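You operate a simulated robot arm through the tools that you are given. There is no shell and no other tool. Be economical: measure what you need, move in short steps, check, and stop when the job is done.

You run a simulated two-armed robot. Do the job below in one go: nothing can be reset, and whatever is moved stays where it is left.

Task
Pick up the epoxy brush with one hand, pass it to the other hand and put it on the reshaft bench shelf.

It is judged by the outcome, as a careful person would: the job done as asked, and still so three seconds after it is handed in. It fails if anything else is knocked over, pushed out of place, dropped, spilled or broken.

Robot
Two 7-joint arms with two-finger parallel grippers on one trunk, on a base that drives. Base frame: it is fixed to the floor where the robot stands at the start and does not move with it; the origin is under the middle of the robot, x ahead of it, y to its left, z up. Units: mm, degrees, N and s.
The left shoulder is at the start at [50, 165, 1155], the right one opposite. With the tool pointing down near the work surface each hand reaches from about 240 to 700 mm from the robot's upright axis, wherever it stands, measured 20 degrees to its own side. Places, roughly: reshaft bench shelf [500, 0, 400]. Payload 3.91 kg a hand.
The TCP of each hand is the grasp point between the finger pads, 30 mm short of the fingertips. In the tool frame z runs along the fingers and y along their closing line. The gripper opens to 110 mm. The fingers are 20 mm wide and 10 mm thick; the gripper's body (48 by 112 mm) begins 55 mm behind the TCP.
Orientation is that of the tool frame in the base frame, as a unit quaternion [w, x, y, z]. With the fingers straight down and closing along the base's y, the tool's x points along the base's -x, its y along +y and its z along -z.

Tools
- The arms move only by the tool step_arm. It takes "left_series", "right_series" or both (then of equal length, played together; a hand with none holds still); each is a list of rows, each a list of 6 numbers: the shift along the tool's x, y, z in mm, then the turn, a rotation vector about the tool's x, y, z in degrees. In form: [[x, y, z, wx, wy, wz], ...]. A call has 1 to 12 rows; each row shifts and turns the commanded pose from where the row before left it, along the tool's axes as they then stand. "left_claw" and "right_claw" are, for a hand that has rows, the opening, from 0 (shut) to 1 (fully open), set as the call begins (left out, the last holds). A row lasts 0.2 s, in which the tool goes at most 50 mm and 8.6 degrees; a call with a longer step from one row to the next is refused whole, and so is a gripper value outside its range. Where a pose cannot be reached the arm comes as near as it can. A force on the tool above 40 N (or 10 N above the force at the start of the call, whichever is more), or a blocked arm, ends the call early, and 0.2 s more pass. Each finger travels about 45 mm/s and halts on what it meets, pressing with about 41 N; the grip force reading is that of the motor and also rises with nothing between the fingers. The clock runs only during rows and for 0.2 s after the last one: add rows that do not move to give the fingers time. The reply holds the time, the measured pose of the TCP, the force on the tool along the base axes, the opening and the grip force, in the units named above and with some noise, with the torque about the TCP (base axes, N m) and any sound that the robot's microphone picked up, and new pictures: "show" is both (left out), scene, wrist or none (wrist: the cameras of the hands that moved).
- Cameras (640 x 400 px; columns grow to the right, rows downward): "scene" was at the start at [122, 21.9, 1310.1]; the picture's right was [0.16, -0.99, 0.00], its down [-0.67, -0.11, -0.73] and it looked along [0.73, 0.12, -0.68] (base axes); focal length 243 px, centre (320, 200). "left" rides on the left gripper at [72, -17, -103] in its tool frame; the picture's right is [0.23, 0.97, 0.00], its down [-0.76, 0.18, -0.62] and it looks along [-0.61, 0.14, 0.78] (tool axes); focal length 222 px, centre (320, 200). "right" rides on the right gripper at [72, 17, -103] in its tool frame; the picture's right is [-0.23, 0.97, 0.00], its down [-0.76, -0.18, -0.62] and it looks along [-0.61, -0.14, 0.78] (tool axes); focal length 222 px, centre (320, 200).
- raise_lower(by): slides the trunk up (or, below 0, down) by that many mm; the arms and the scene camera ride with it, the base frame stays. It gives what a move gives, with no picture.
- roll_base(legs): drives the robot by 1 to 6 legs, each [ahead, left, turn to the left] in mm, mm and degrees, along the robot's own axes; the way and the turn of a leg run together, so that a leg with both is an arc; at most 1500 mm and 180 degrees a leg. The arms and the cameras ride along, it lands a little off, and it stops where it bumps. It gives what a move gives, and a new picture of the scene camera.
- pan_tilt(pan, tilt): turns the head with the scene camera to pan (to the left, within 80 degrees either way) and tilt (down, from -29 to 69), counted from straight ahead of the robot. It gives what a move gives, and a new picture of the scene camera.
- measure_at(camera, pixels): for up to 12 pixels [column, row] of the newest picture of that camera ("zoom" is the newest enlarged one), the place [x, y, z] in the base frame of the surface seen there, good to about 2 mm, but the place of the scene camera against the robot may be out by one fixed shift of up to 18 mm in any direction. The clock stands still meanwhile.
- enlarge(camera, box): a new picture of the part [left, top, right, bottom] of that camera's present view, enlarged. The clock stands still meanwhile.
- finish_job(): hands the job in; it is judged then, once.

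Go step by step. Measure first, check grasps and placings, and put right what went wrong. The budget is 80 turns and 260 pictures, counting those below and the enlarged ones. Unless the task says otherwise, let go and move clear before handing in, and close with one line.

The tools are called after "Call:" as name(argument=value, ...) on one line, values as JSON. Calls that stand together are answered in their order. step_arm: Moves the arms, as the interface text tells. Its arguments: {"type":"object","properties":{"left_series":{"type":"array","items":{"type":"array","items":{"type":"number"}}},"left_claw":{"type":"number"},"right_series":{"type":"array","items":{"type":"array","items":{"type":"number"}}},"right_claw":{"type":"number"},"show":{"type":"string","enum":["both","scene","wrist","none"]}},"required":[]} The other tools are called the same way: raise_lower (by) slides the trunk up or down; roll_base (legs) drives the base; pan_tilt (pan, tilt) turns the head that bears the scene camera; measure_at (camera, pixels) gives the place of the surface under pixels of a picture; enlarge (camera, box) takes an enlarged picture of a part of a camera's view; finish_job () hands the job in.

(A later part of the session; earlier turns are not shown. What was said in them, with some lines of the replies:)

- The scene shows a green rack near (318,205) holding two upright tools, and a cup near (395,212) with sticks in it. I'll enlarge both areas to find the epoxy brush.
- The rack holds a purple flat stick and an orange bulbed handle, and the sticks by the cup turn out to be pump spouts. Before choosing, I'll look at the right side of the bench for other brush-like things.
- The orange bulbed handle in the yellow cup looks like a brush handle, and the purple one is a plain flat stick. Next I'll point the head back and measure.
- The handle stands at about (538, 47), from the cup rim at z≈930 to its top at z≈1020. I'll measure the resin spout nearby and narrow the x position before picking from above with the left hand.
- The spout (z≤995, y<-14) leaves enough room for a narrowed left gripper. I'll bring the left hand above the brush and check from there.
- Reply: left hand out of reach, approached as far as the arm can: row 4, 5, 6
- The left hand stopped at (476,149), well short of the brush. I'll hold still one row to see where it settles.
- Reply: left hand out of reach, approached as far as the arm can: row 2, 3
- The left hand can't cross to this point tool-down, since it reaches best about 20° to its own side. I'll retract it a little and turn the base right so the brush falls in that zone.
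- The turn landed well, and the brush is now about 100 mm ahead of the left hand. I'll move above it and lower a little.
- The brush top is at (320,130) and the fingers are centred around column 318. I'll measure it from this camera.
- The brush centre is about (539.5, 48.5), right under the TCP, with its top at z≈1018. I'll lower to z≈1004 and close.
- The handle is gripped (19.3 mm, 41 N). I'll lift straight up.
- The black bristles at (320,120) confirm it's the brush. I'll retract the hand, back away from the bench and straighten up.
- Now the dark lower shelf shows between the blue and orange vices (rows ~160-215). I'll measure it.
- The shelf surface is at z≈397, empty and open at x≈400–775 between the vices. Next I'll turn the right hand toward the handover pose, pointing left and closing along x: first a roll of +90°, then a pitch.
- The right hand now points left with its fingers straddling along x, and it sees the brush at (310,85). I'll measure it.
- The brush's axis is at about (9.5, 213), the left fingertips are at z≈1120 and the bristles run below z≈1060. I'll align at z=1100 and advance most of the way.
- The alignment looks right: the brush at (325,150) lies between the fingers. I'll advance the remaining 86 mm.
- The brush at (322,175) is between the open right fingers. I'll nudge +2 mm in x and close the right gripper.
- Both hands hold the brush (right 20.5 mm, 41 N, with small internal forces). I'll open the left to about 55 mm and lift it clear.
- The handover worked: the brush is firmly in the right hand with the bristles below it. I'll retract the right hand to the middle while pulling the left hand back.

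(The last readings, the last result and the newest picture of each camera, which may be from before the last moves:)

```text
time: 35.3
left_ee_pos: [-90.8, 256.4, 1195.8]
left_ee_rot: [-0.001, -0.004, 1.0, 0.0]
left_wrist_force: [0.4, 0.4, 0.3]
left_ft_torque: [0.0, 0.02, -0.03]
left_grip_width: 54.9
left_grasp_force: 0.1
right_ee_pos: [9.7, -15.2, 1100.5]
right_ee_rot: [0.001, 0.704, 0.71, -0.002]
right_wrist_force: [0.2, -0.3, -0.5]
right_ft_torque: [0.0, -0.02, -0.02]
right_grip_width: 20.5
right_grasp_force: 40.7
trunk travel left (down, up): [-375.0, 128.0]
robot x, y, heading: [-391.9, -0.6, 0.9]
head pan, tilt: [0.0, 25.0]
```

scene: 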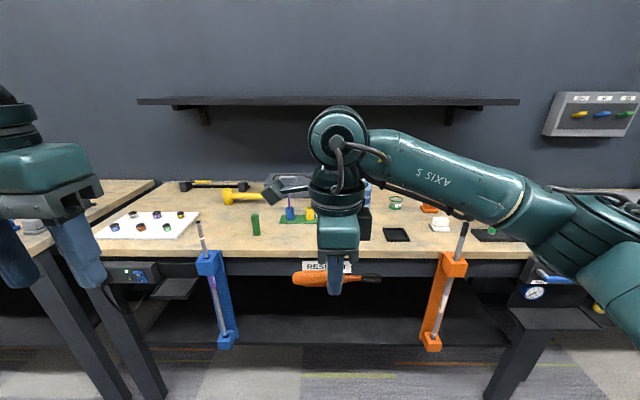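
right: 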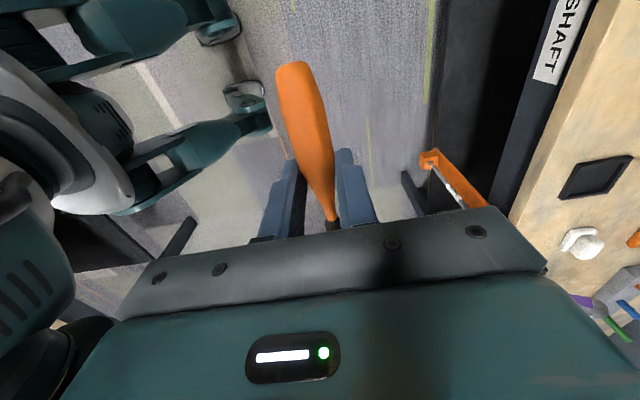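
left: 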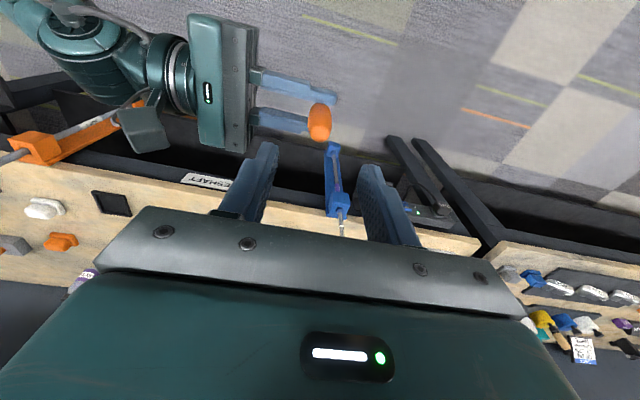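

The brush now lies horizontal, with the handle on the left and bristles on the right, and the tool points down. I'll check forearm height so it clears the bench apron (z≈775) after lowering.

Call:
measure_at(camera="scene", pixels=[[338, 112], [400, 135], [450, 148], [520, 175], [570, 195], [620, 215], [338, 288], [300, 278], [375, 277], [350, 267], [338, 150]])

Call:
raise_lower(by=-372)

```text
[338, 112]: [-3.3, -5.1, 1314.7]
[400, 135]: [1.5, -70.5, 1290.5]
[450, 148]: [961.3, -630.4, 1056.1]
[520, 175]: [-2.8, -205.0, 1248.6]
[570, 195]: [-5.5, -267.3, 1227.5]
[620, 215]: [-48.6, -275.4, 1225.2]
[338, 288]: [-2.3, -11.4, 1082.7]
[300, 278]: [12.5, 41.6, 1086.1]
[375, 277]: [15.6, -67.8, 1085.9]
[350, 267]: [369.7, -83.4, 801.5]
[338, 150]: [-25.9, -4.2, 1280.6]
```

```text
time: 38.9
left_ee_pos: [-91.4, 255.4, 824.6]
left_ee_rot: [0.001, -0.005, 1.0, 0.0]
left_wrist_force: [0.3, -1.0, 0.2]
left_ft_torque: [0.01, 0.01, 0.02]
left_grip_width: 55.1
left_grasp_force: 0.1
right_ee_pos: [9.8, -15.6, 727.8]
right_ee_rot: [0.001, 0.703, 0.711, -0.001]
right_wrist_force: [-0.4, 0.1, -0.3]
right_ft_torque: [-0.02, -0.01, 0.03]
right_grip_width: 20.9
right_grasp_force: 40.6
trunk travel left (down, up): [-3.0, 500.0]
robot x, y, heading: [-387.6, 4.0, 0.5]
head pan, tilt: [0.0, 25.0]
```

The wrist's top is 215 mm above the TCP, so it fits under the apron once TCP z<520. I'll extend forward 140 mm, still short of the bench, and lower to z≈470.

Call:
step_arm(right_series=[[0, 28, 5, 0, 0, 0], [0, 28, 5, 0, 0, 0], [0, 28, 10, 0, 0, 0], [0, 28, 20, 0, 0, 0], [0, 28, 30, 0, 0, 0], [0, 0, 35, 0, 0, 0], [0, 0, 35, 0, 0, 0], [0, 0, 35, 0, 0, 0], [0, 0, 35, 0, 0, 0], [0, 0, 30, 0, 0, 0], [0, 0, 18, 0, 0, 0], [0, 0, 0, 0, 0, 0]], show="both")

```text
time: 41.5
left_ee_pos: [-88.9, 255.2, 824.8]
left_ee_rot: [-0.001, -0.006, 1.0, 0.0]
left_wrist_force: [-0.6, 0.0, 0.1]
left_ft_torque: [0.01, -0.01, 0.03]
left_grip_width: 54.9
left_grasp_force: 0.0
right_ee_pos: [150.8, -16.4, 471.7]
right_ee_rot: [-0.001, 0.703, 0.711, 0.0]
right_wrist_force: [0.6, -0.2, -0.4]
right_ft_torque: [-0.02, 0.0, 0.02]
right_grip_width: 20.2
right_grasp_force: 41.1
trunk travel left (down, up): [-3.0, 500.0]
robot x, y, heading: [-389.5, -0.5, 0.9]
head pan, tilt: [0.0, 25.0]
```

scene: 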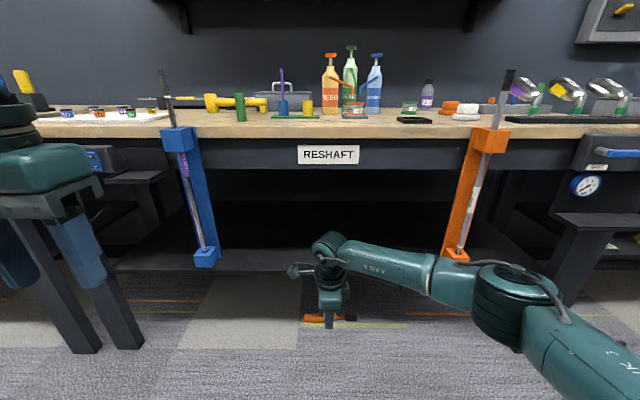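
right: 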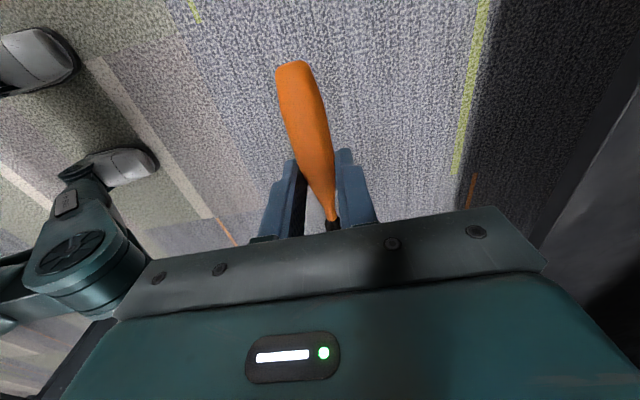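

The arm is low, with its elbow around (515,300). I'll measure the elbow and forearm against the orange vice before driving in.

Call:
measure_at(camera="scene", pixels=[[515, 275], [480, 290], [550, 280], [500, 330], [440, 270], [458, 255], [452, 248], [480, 150], [350, 262], [325, 236], [330, 262], [290, 270]])

Call:
measure_at(camera="right", pixels=[[600, 280], [625, 150], [540, 235], [330, 180]])

```text
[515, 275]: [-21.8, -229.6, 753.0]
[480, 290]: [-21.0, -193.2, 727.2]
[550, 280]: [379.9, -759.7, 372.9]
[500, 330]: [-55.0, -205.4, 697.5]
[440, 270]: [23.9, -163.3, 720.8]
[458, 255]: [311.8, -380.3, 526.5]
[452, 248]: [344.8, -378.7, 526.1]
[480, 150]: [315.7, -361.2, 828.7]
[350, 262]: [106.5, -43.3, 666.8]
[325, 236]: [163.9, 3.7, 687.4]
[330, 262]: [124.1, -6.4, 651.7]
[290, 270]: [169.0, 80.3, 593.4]
```

```text
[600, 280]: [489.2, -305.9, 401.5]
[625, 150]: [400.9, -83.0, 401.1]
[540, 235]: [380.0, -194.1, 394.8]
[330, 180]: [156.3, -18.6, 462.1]
```

The elbow (y≈-230 to -280, z<755) stays inside the vice at y≈-360. I'll extend the arm 70 mm more so the base drives less, then roll in 235 mm.

Call:
step_arm(right_series=[[0, 24, 0, 0, 0, 0], [0, 24, 0, 0, 0, 0], [0, 22, 0, 0, 0, 0], [0, 0, 0, 0, 0, 0]], show="none")

Call:
roll_base(legs=[[150, 0, 0]])

```text
time: 42.5
left_ee_pos: [-89.9, 254.3, 824.2]
left_ee_rot: [0.0, -0.005, 1.0, 0.001]
left_wrist_force: [-0.9, -0.9, -0.5]
left_ft_torque: [0.02, 0.02, -0.01]
left_grip_width: 55.2
left_grasp_force: 0.1
right_ee_pos: [220.8, -11.0, 471.6]
right_ee_rot: [0.0, 0.702, 0.712, 0.001]
right_wrist_force: [-0.7, -0.3, -0.4]
right_ft_torque: [0.01, -0.01, 0.0]
right_grip_width: 20.7
right_grasp_force: 41.0
trunk travel left (down, up): [-3.0, 500.0]
robot x, y, heading: [-392.2, 3.6, 0.7]
head pan, tilt: [0.0, 25.0]
```

```text
time: 43.9
left_ee_pos: [58.6, 255.4, 822.9]
left_ee_rot: [0.0, -0.003, 1.0, -0.001]
left_wrist_force: [-0.7, -0.2, -0.6]
left_ft_torque: [-0.03, 0.02, -0.01]
left_grip_width: 55.3
left_grasp_force: 0.2
right_ee_pos: [368.6, -13.6, 470.5]
right_ee_rot: [0.001, 0.705, 0.71, 0.0]
right_wrist_force: [0.3, 0.9, -0.3]
right_ft_torque: [0.0, 0.0, 0.0]
right_grip_width: 20.5
right_grasp_force: 40.1
trunk travel left (down, up): [-3.0, 500.0]
robot x, y, heading: [-245.8, 2.4, 0.2]
head pan, tilt: [0.0, 25.0]
```

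scene: 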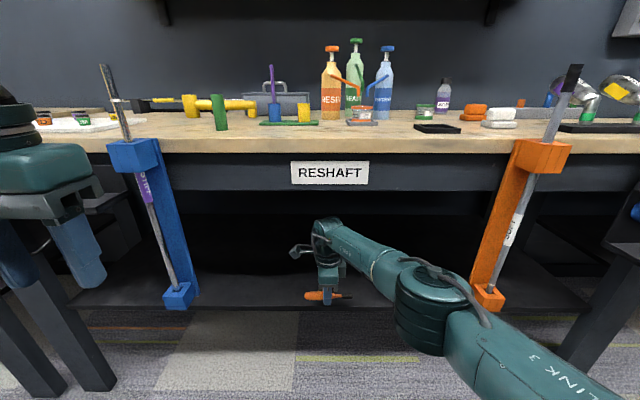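

All is clear so far. I'll roll in another 95 mm.

Call:
roll_base(legs=[[95, 0, 0]])

Call:
measure_at(camera="scene", pixels=[[310, 302], [345, 300], [328, 310], [330, 222], [420, 295], [440, 275], [250, 300], [370, 300]])

```text
time: 45.0
left_ee_pos: [153.0, 255.8, 823.5]
left_ee_rot: [0.0, -0.004, 1.0, 0.0]
left_wrist_force: [0.9, -0.4, -0.5]
left_ft_torque: [0.01, 0.0, -0.02]
left_grip_width: 54.9
left_grasp_force: 0.1
right_ee_pos: [463.3, -12.2, 470.5]
right_ee_rot: [0.0, 0.704, 0.71, 0.0]
right_wrist_force: [-0.5, 0.1, -0.7]
right_ft_torque: [0.0, 0.01, 0.03]
right_grip_width: 20.4
right_grasp_force: 40.9
trunk travel left (down, up): [-3.0, 500.0]
robot x, y, heading: [-142.6, 0.5, 0.5]
head pan, tilt: [0.0, 25.0]
```

scene: 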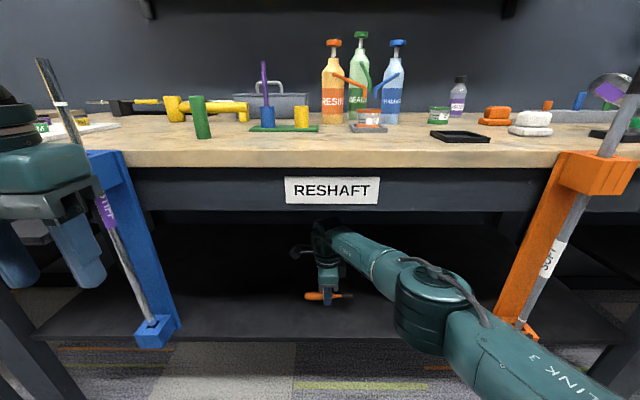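

```text
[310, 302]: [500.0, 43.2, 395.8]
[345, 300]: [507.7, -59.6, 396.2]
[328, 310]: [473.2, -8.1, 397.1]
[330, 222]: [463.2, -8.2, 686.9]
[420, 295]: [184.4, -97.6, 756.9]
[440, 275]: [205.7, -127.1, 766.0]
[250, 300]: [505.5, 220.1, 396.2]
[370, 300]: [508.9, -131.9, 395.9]
```

The brush is over the shelf and clear of everything. I'll lower to about 436 and look.

Call:
step_arm(right_series=[[0, 0, 10, 0, 0, 0], [0, 0, 10, 0, 0, 0], [0, 0, 8, 0, 0, 0], [0, 0, 5, 0, 0, 0], [0, 0, 0, 0, 0, 0]], show="both")

Call:
enlarge(camera="scene", box=[260, 260, 400, 350])

Call:
measure_at(camera="right", pixels=[[230, 120], [400, 120], [420, 180], [295, 80], [305, 110]])

```text
time: 46.2
left_ee_pos: [152.4, 257.4, 823.6]
left_ee_rot: [0.001, -0.003, 1.0, -0.001]
left_wrist_force: [-0.1, -0.7, 0.1]
left_ft_torque: [0.0, 0.02, -0.02]
left_grip_width: 55.0
left_grasp_force: 0.0
right_ee_pos: [456.2, -15.7, 437.6]
right_ee_rot: [-0.001, 0.704, 0.71, 0.0]
right_wrist_force: [-0.2, 0.2, -0.8]
right_ft_torque: [0.02, -0.01, -0.03]
right_grip_width: 20.2
right_grasp_force: 41.1
right hand out of reach, approached as far as the arm can: row 2, 4
trunk travel left (down, up): [-3.0, 500.0]
robot x, y, heading: [-146.7, 3.4, 0.5]
head pan, tilt: [0.0, 25.0]
```

scene: 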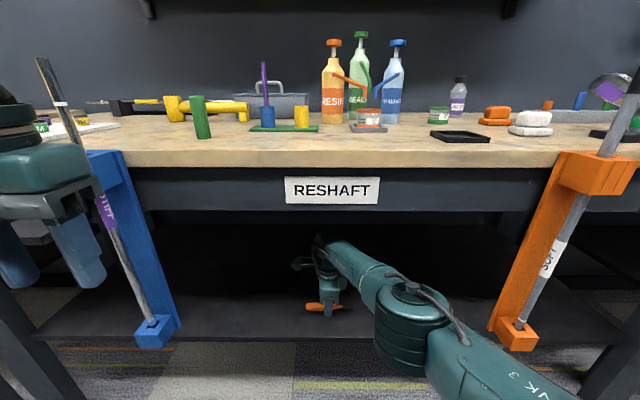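
right: 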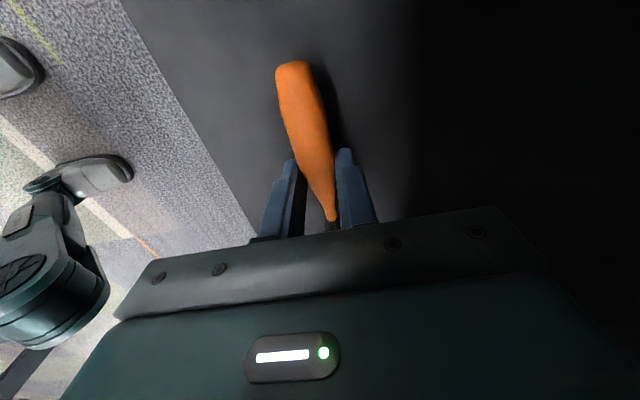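

```text
4.44 times, centred on (330, 305) of scene
```

zoom: 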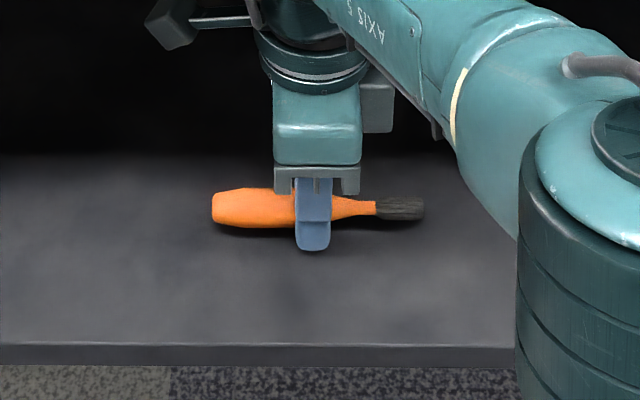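

```text
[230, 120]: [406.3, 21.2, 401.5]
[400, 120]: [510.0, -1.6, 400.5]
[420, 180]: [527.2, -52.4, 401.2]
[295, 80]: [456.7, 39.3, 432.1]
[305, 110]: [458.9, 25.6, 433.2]
```

The arm is at the edge of its reach and the brush's underside is still ~9 mm above the shelf (z≈401). I'll raise slightly, roll in 40 mm for slack, then finish lowering.

Call:
step_arm(right_series=[[0, 0, -10, 0, 0, 0], [0, 0, 0, 0, 0, 0]], show="none")

Call:
roll_base(legs=[[40, 0, 0]])

Call:
step_arm(right_series=[[0, -10, 0, 0, 0, 0], [0, -15, 0, 0, 0, 0], [0, -15, 0, 0, 0, 0], [0, 0, 0, 0, 0, 0]], show="none")

```text
time: 46.8
left_ee_pos: [153.3, 255.6, 824.7]
left_ee_rot: [0.0, -0.004, 1.0, 0.0]
left_wrist_force: [-0.3, 0.9, -0.9]
left_ft_torque: [0.01, 0.0, 0.0]
left_grip_width: 54.8
left_grasp_force: 0.1
right_ee_pos: [457.7, -13.9, 446.3]
right_ee_rot: [0.0, 0.705, 0.709, -0.002]
right_wrist_force: [-0.8, 0.0, -0.7]
right_ft_torque: [-0.04, 0.04, 0.01]
right_grip_width: 20.2
right_grasp_force: 40.8
trunk travel left (down, up): [-3.0, 500.0]
robot x, y, heading: [-147.4, 3.5, 0.6]
head pan, tilt: [0.0, 25.0]
```

```text
time: 47.7
left_ee_pos: [194.4, 256.1, 826.0]
left_ee_rot: [-0.001, -0.003, 1.0, 0.0]
left_wrist_force: [0.6, 0.1, 0.0]
left_ft_torque: [0.01, 0.05, -0.04]
left_grip_width: 54.9
left_grasp_force: 0.0
right_ee_pos: [500.1, -14.7, 447.6]
right_ee_rot: [0.0, 0.705, 0.709, 0.0]
right_wrist_force: [-0.1, 0.6, -0.9]
right_ft_torque: [-0.03, 0.0, -0.01]
right_grip_width: 20.5
right_grasp_force: 41.0
trunk travel left (down, up): [-3.0, 500.0]
robot x, y, heading: [-105.3, 2.8, 0.6]
head pan, tilt: [0.0, 25.0]
```

scene: 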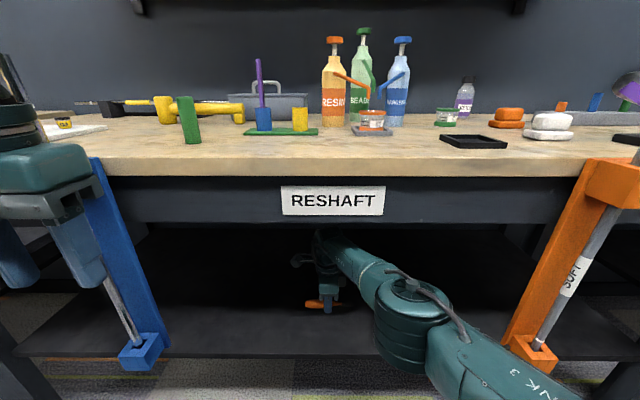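

```text
time: 48.7
left_ee_pos: [194.8, 255.9, 824.7]
left_ee_rot: [0.0, -0.004, 1.0, 0.0]
left_wrist_force: [0.4, 0.6, -0.7]
left_ft_torque: [0.0, 0.01, 0.0]
left_grip_width: 54.9
left_grasp_force: 0.0
right_ee_pos: [499.9, -14.2, 447.9]
right_ee_rot: [0.0, 0.704, 0.71, 0.0]
right_wrist_force: [0.1, -0.3, 0.0]
right_ft_torque: [0.02, 0.01, -0.01]
right_grip_width: 20.5
right_grasp_force: 41.3
right hand out of reach, approached as far as the arm can: row 1, 2, 3
trunk travel left (down, up): [-3.0, 500.0]
robot x, y, heading: [-102.3, 0.2, 0.5]
head pan, tilt: [0.0, 25.0]
```

Retracting was refused, so the limit isn't extension; it's probably a joint limit. I'll try lowering straight down in small steps.

Call:
step_arm(right_series=[[0, 0, 5, 0, 0, 0], [0, 0, 5, 0, 0, 0], [0, 0, 3, 0, 0, 0], [0, 0, 3, 0, 0, 0], [0, 0, 0, 0, 0, 0]], show="none")

```text
time: 49.9
left_ee_pos: [195.5, 257.1, 824.3]
left_ee_rot: [-0.001, -0.003, 1.0, 0.001]
left_wrist_force: [0.0, 0.0, 0.8]
left_ft_torque: [0.01, 0.0, 0.0]
left_grip_width: 54.7
left_grasp_force: 0.2
right_ee_pos: [496.6, -12.9, 432.9]
right_ee_rot: [0.0, 0.705, 0.709, 0.0]
right_wrist_force: [-0.2, 0.2, -0.2]
right_ft_torque: [0.03, 0.01, 0.01]
right_grip_width: 20.4
right_grasp_force: 41.0
right hand out of reach, approached as far as the arm can: row 3
trunk travel left (down, up): [-3.0, 500.0]
robot x, y, heading: [-104.1, 3.0, 0.4]
head pan, tilt: [0.0, 25.0]
```

TCP z is 432.9, so the tips are at about 403, with no contact force yet. I'll take a close look.

Call:
enlarge(camera="scene", box=[270, 260, 390, 340])

Call:
step_arm(right_series=[[0, 0, 1.5, 0, 0, 0], [0, 0, 0, 0, 0, 0]], show="wrist")

Call:
measure_at(camera="right", pixels=[[295, 80], [305, 110], [230, 120], [370, 120]])

```text
5.00 times, centred on (330, 300) of scene
```

zoom: 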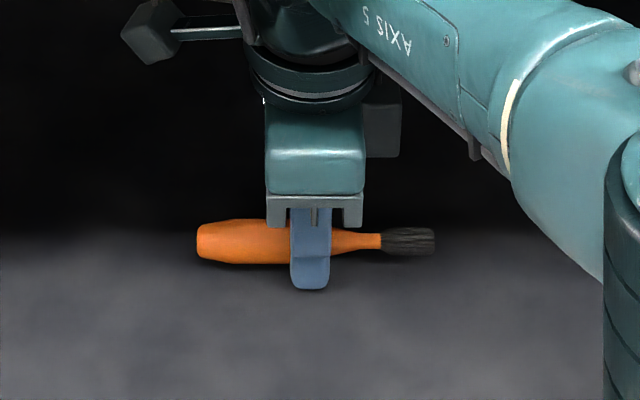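

```text
time: 50.5
left_ee_pos: [195.0, 256.4, 823.6]
left_ee_rot: [-0.001, -0.003, 1.0, 0.0]
left_wrist_force: [-0.2, -1.0, 0.2]
left_ft_torque: [0.0, -0.02, 0.02]
left_grip_width: 54.8
left_grasp_force: 0.0
right_ee_pos: [497.1, -14.9, 431.8]
right_ee_rot: [-0.001, 0.705, 0.71, 0.0]
right_wrist_force: [0.6, 0.1, -0.3]
right_ft_torque: [0.02, -0.02, -0.01]
right_grip_width: 20.5
right_grasp_force: 41.0
trunk travel left (down, up): [-3.0, 500.0]
robot x, y, heading: [-103.6, 3.3, 0.4]
head pan, tilt: [0.0, 25.0]
```

right: 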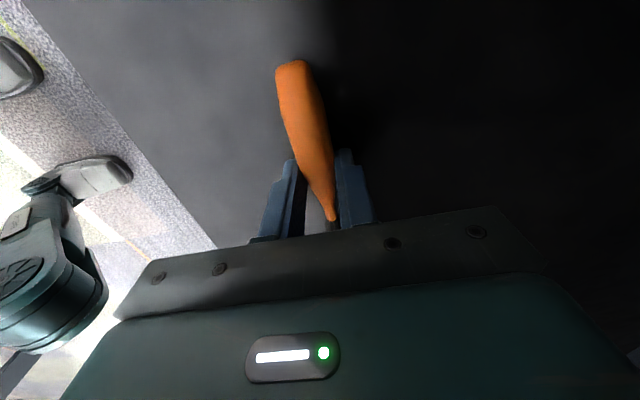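

```text
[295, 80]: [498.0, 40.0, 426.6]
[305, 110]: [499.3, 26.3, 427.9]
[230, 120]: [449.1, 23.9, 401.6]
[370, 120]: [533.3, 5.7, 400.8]
```

The brush's underside is ~3 mm above the shelf. I'll open the right gripper and let the brush settle between the fingers.

Call:
step_arm(right_series=[[0, 0, 0, 0, 0, 0], [0, 0, 0, 0, 0, 0], [0, 0, 0, 0, 0, 0], [0, 0, 0, 0, 0, 0], [0, 0, 0, 0, 0, 0], [0, 0, 0, 0, 0, 0], [0, 0, 0, 0, 0, 0]], right_claw=0.45, show="wrist")

Call:
enlarge(camera="scene", box=[270, 260, 390, 340])

```text
time: 52.1
left_ee_pos: [194.9, 257.1, 823.4]
left_ee_rot: [0.0, -0.004, 1.0, -0.001]
left_wrist_force: [-1.1, 0.1, 0.6]
left_ft_torque: [0.01, 0.05, -0.02]
left_grip_width: 55.1
left_grasp_force: 0.1
right_ee_pos: [496.3, -15.1, 431.7]
right_ee_rot: [0.0, 0.704, 0.71, 0.0]
right_wrist_force: [0.2, 1.1, -0.8]
right_ft_torque: [0.0, -0.04, 0.01]
right_grip_width: 49.1
right_grasp_force: 0.1
trunk travel left (down, up): [-3.0, 500.0]
robot x, y, heading: [-105.9, 0.9, 0.3]
head pan, tilt: [0.0, 25.0]
```

right: 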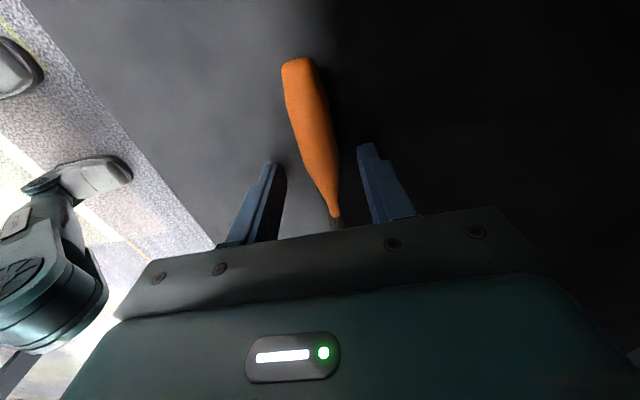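

```text
5.00 times, centred on (330, 300) of scene
```

zoom: 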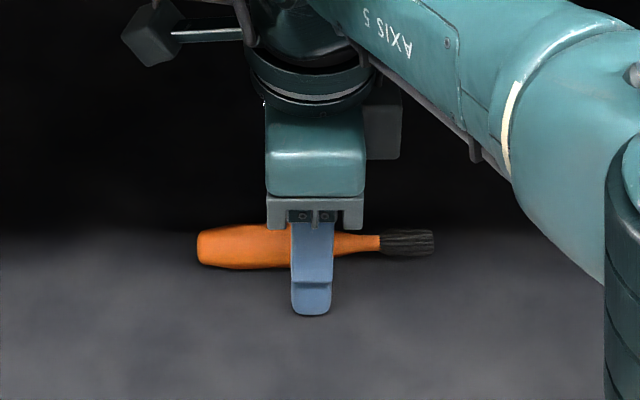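

The brush lies free on the shelf between the open fingers. I'll rise straight up 60 mm, staying under the apron, then back out.

Call:
step_arm(right_series=[[0, 0, -5, 0, 0, 0], [0, 0, -10, 0, 0, 0], [0, 0, -15, 0, 0, 0], [0, 0, -15, 0, 0, 0], [0, 0, -15, 0, 0, 0], [0, 0, 0, 0, 0, 0]], show="both")

```text
time: 53.5
left_ee_pos: [195.0, 256.6, 823.0]
left_ee_rot: [-0.001, -0.003, 1.0, 0.0]
left_wrist_force: [-0.1, -0.8, -0.8]
left_ft_torque: [-0.01, 0.03, -0.04]
left_grip_width: 54.8
left_grasp_force: 0.1
right_ee_pos: [497.3, -14.9, 491.3]
right_ee_rot: [-0.001, 0.705, 0.709, -0.002]
right_wrist_force: [1.1, -0.4, 0.3]
right_ft_torque: [0.0, -0.03, -0.01]
right_grip_width: 49.7
right_grasp_force: 0.0
trunk travel left (down, up): [-3.0, 500.0]
robot x, y, heading: [-104.7, 5.5, 0.0]
head pan, tilt: [0.0, 25.0]
```

scene: 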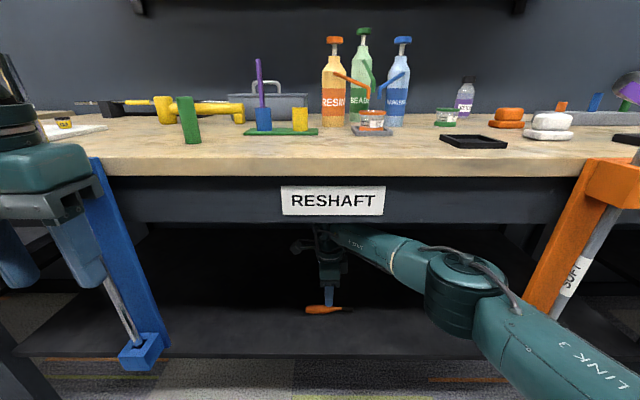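
right: 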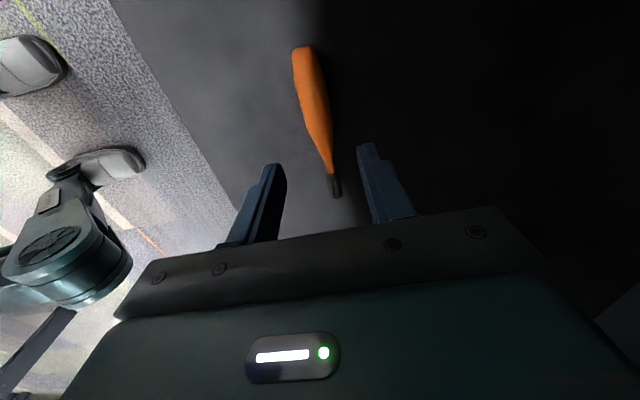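

The hand is clear of the brush, which lies on the shelf. I'll drive straight back.

Call:
roll_base(legs=[[-300, 0, 0]])

Call:
enlarge(camera="scene", box=[160, 80, 500, 300])

```text
time: 55.6
left_ee_pos: [-110.8, 254.3, 824.3]
left_ee_rot: [0.0, -0.006, 1.0, 0.0]
left_wrist_force: [-0.6, 0.6, 0.4]
left_ft_torque: [0.02, 0.04, 0.0]
left_grip_width: 54.9
left_grasp_force: 0.1
right_ee_pos: [192.5, -15.8, 490.8]
right_ee_rot: [0.0, 0.703, 0.711, -0.001]
right_wrist_force: [0.5, 0.2, 0.3]
right_ft_torque: [-0.01, -0.02, 0.01]
right_grip_width: 49.4
right_grasp_force: 0.1
trunk travel left (down, up): [-3.0, 500.0]
robot x, y, heading: [-408.9, 2.6, 0.4]
head pan, tilt: [0.0, 25.0]
```

scene: 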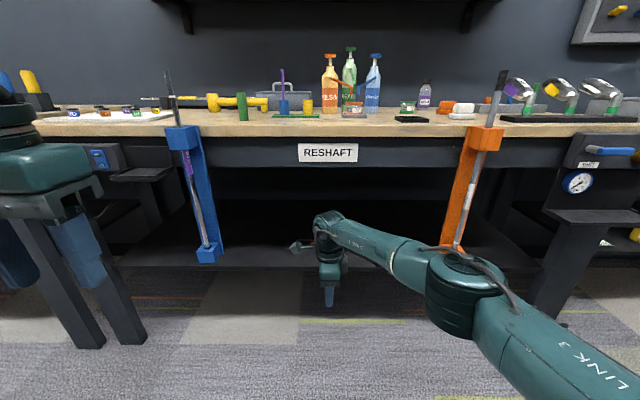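

```text
1.82 times, centred on (330, 190) of scene
```

zoom: 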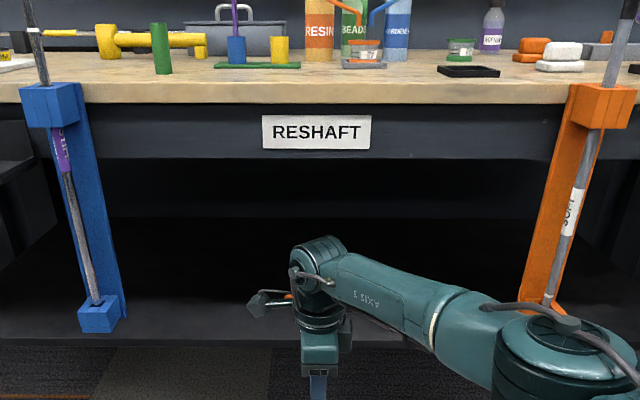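

The wrist hides most of the brush (an orange glimpse at zoom (288,295)). I'll move the right hand aside to confirm it's resting.

Call:
step_arm(right_series=[[-30, -20, 0, 0, 0, 0], [-35, -20, 0, 0, 0, 0], [-35, -20, 0, 0, 0, 0], [-35, -20, 0, 0, 0, 0], [0, 0, 0, 0, 0, 0]], show="scene")

Call:
enlarge(camera="scene", box=[240, 180, 420, 300])

```text
time: 56.8
left_ee_pos: [-109.9, 253.9, 824.7]
left_ee_rot: [0.0, -0.005, 1.0, 0.0]
left_wrist_force: [-1.2, -1.1, -0.7]
left_ft_torque: [-0.02, -0.02, 0.02]
left_grip_width: 55.0
left_grasp_force: 0.1
right_ee_pos: [114.6, -151.8, 490.4]
right_ee_rot: [-0.001, 0.704, 0.71, 0.0]
right_wrist_force: [-0.4, 0.5, 0.3]
right_ft_torque: [0.01, -0.01, 0.01]
right_grip_width: 49.6
right_grasp_force: 0.1
trunk travel left (down, up): [-3.0, 500.0]
robot x, y, heading: [-408.5, 0.5, 0.6]
head pan, tilt: [0.0, 25.0]
```

scene: 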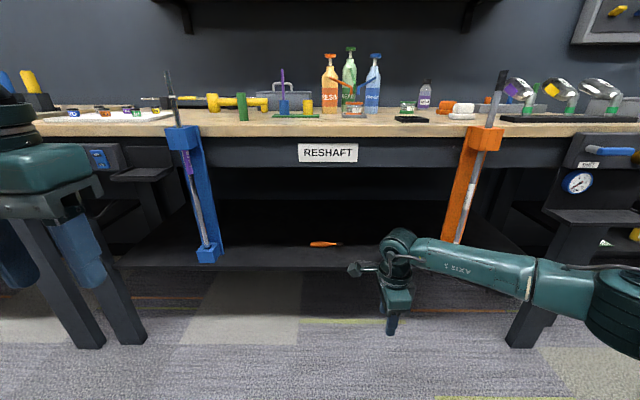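

```text
3.33 times, centred on (330, 240) of scene
```

zoom: 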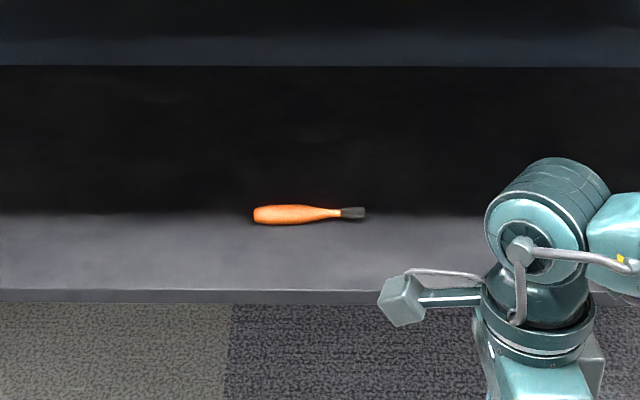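

The brush rests on the shelf, well back from the edge, at scene (325,244). The bench items are undisturbed and both hands are clear, so I'll hand in.

Call:
finish_job()

```text
The job is handed in.
```

The left hand picked up the epoxy brush and passed it to the right hand, which laid it on the reshaft bench shelf; nothing else was knocked or moved.
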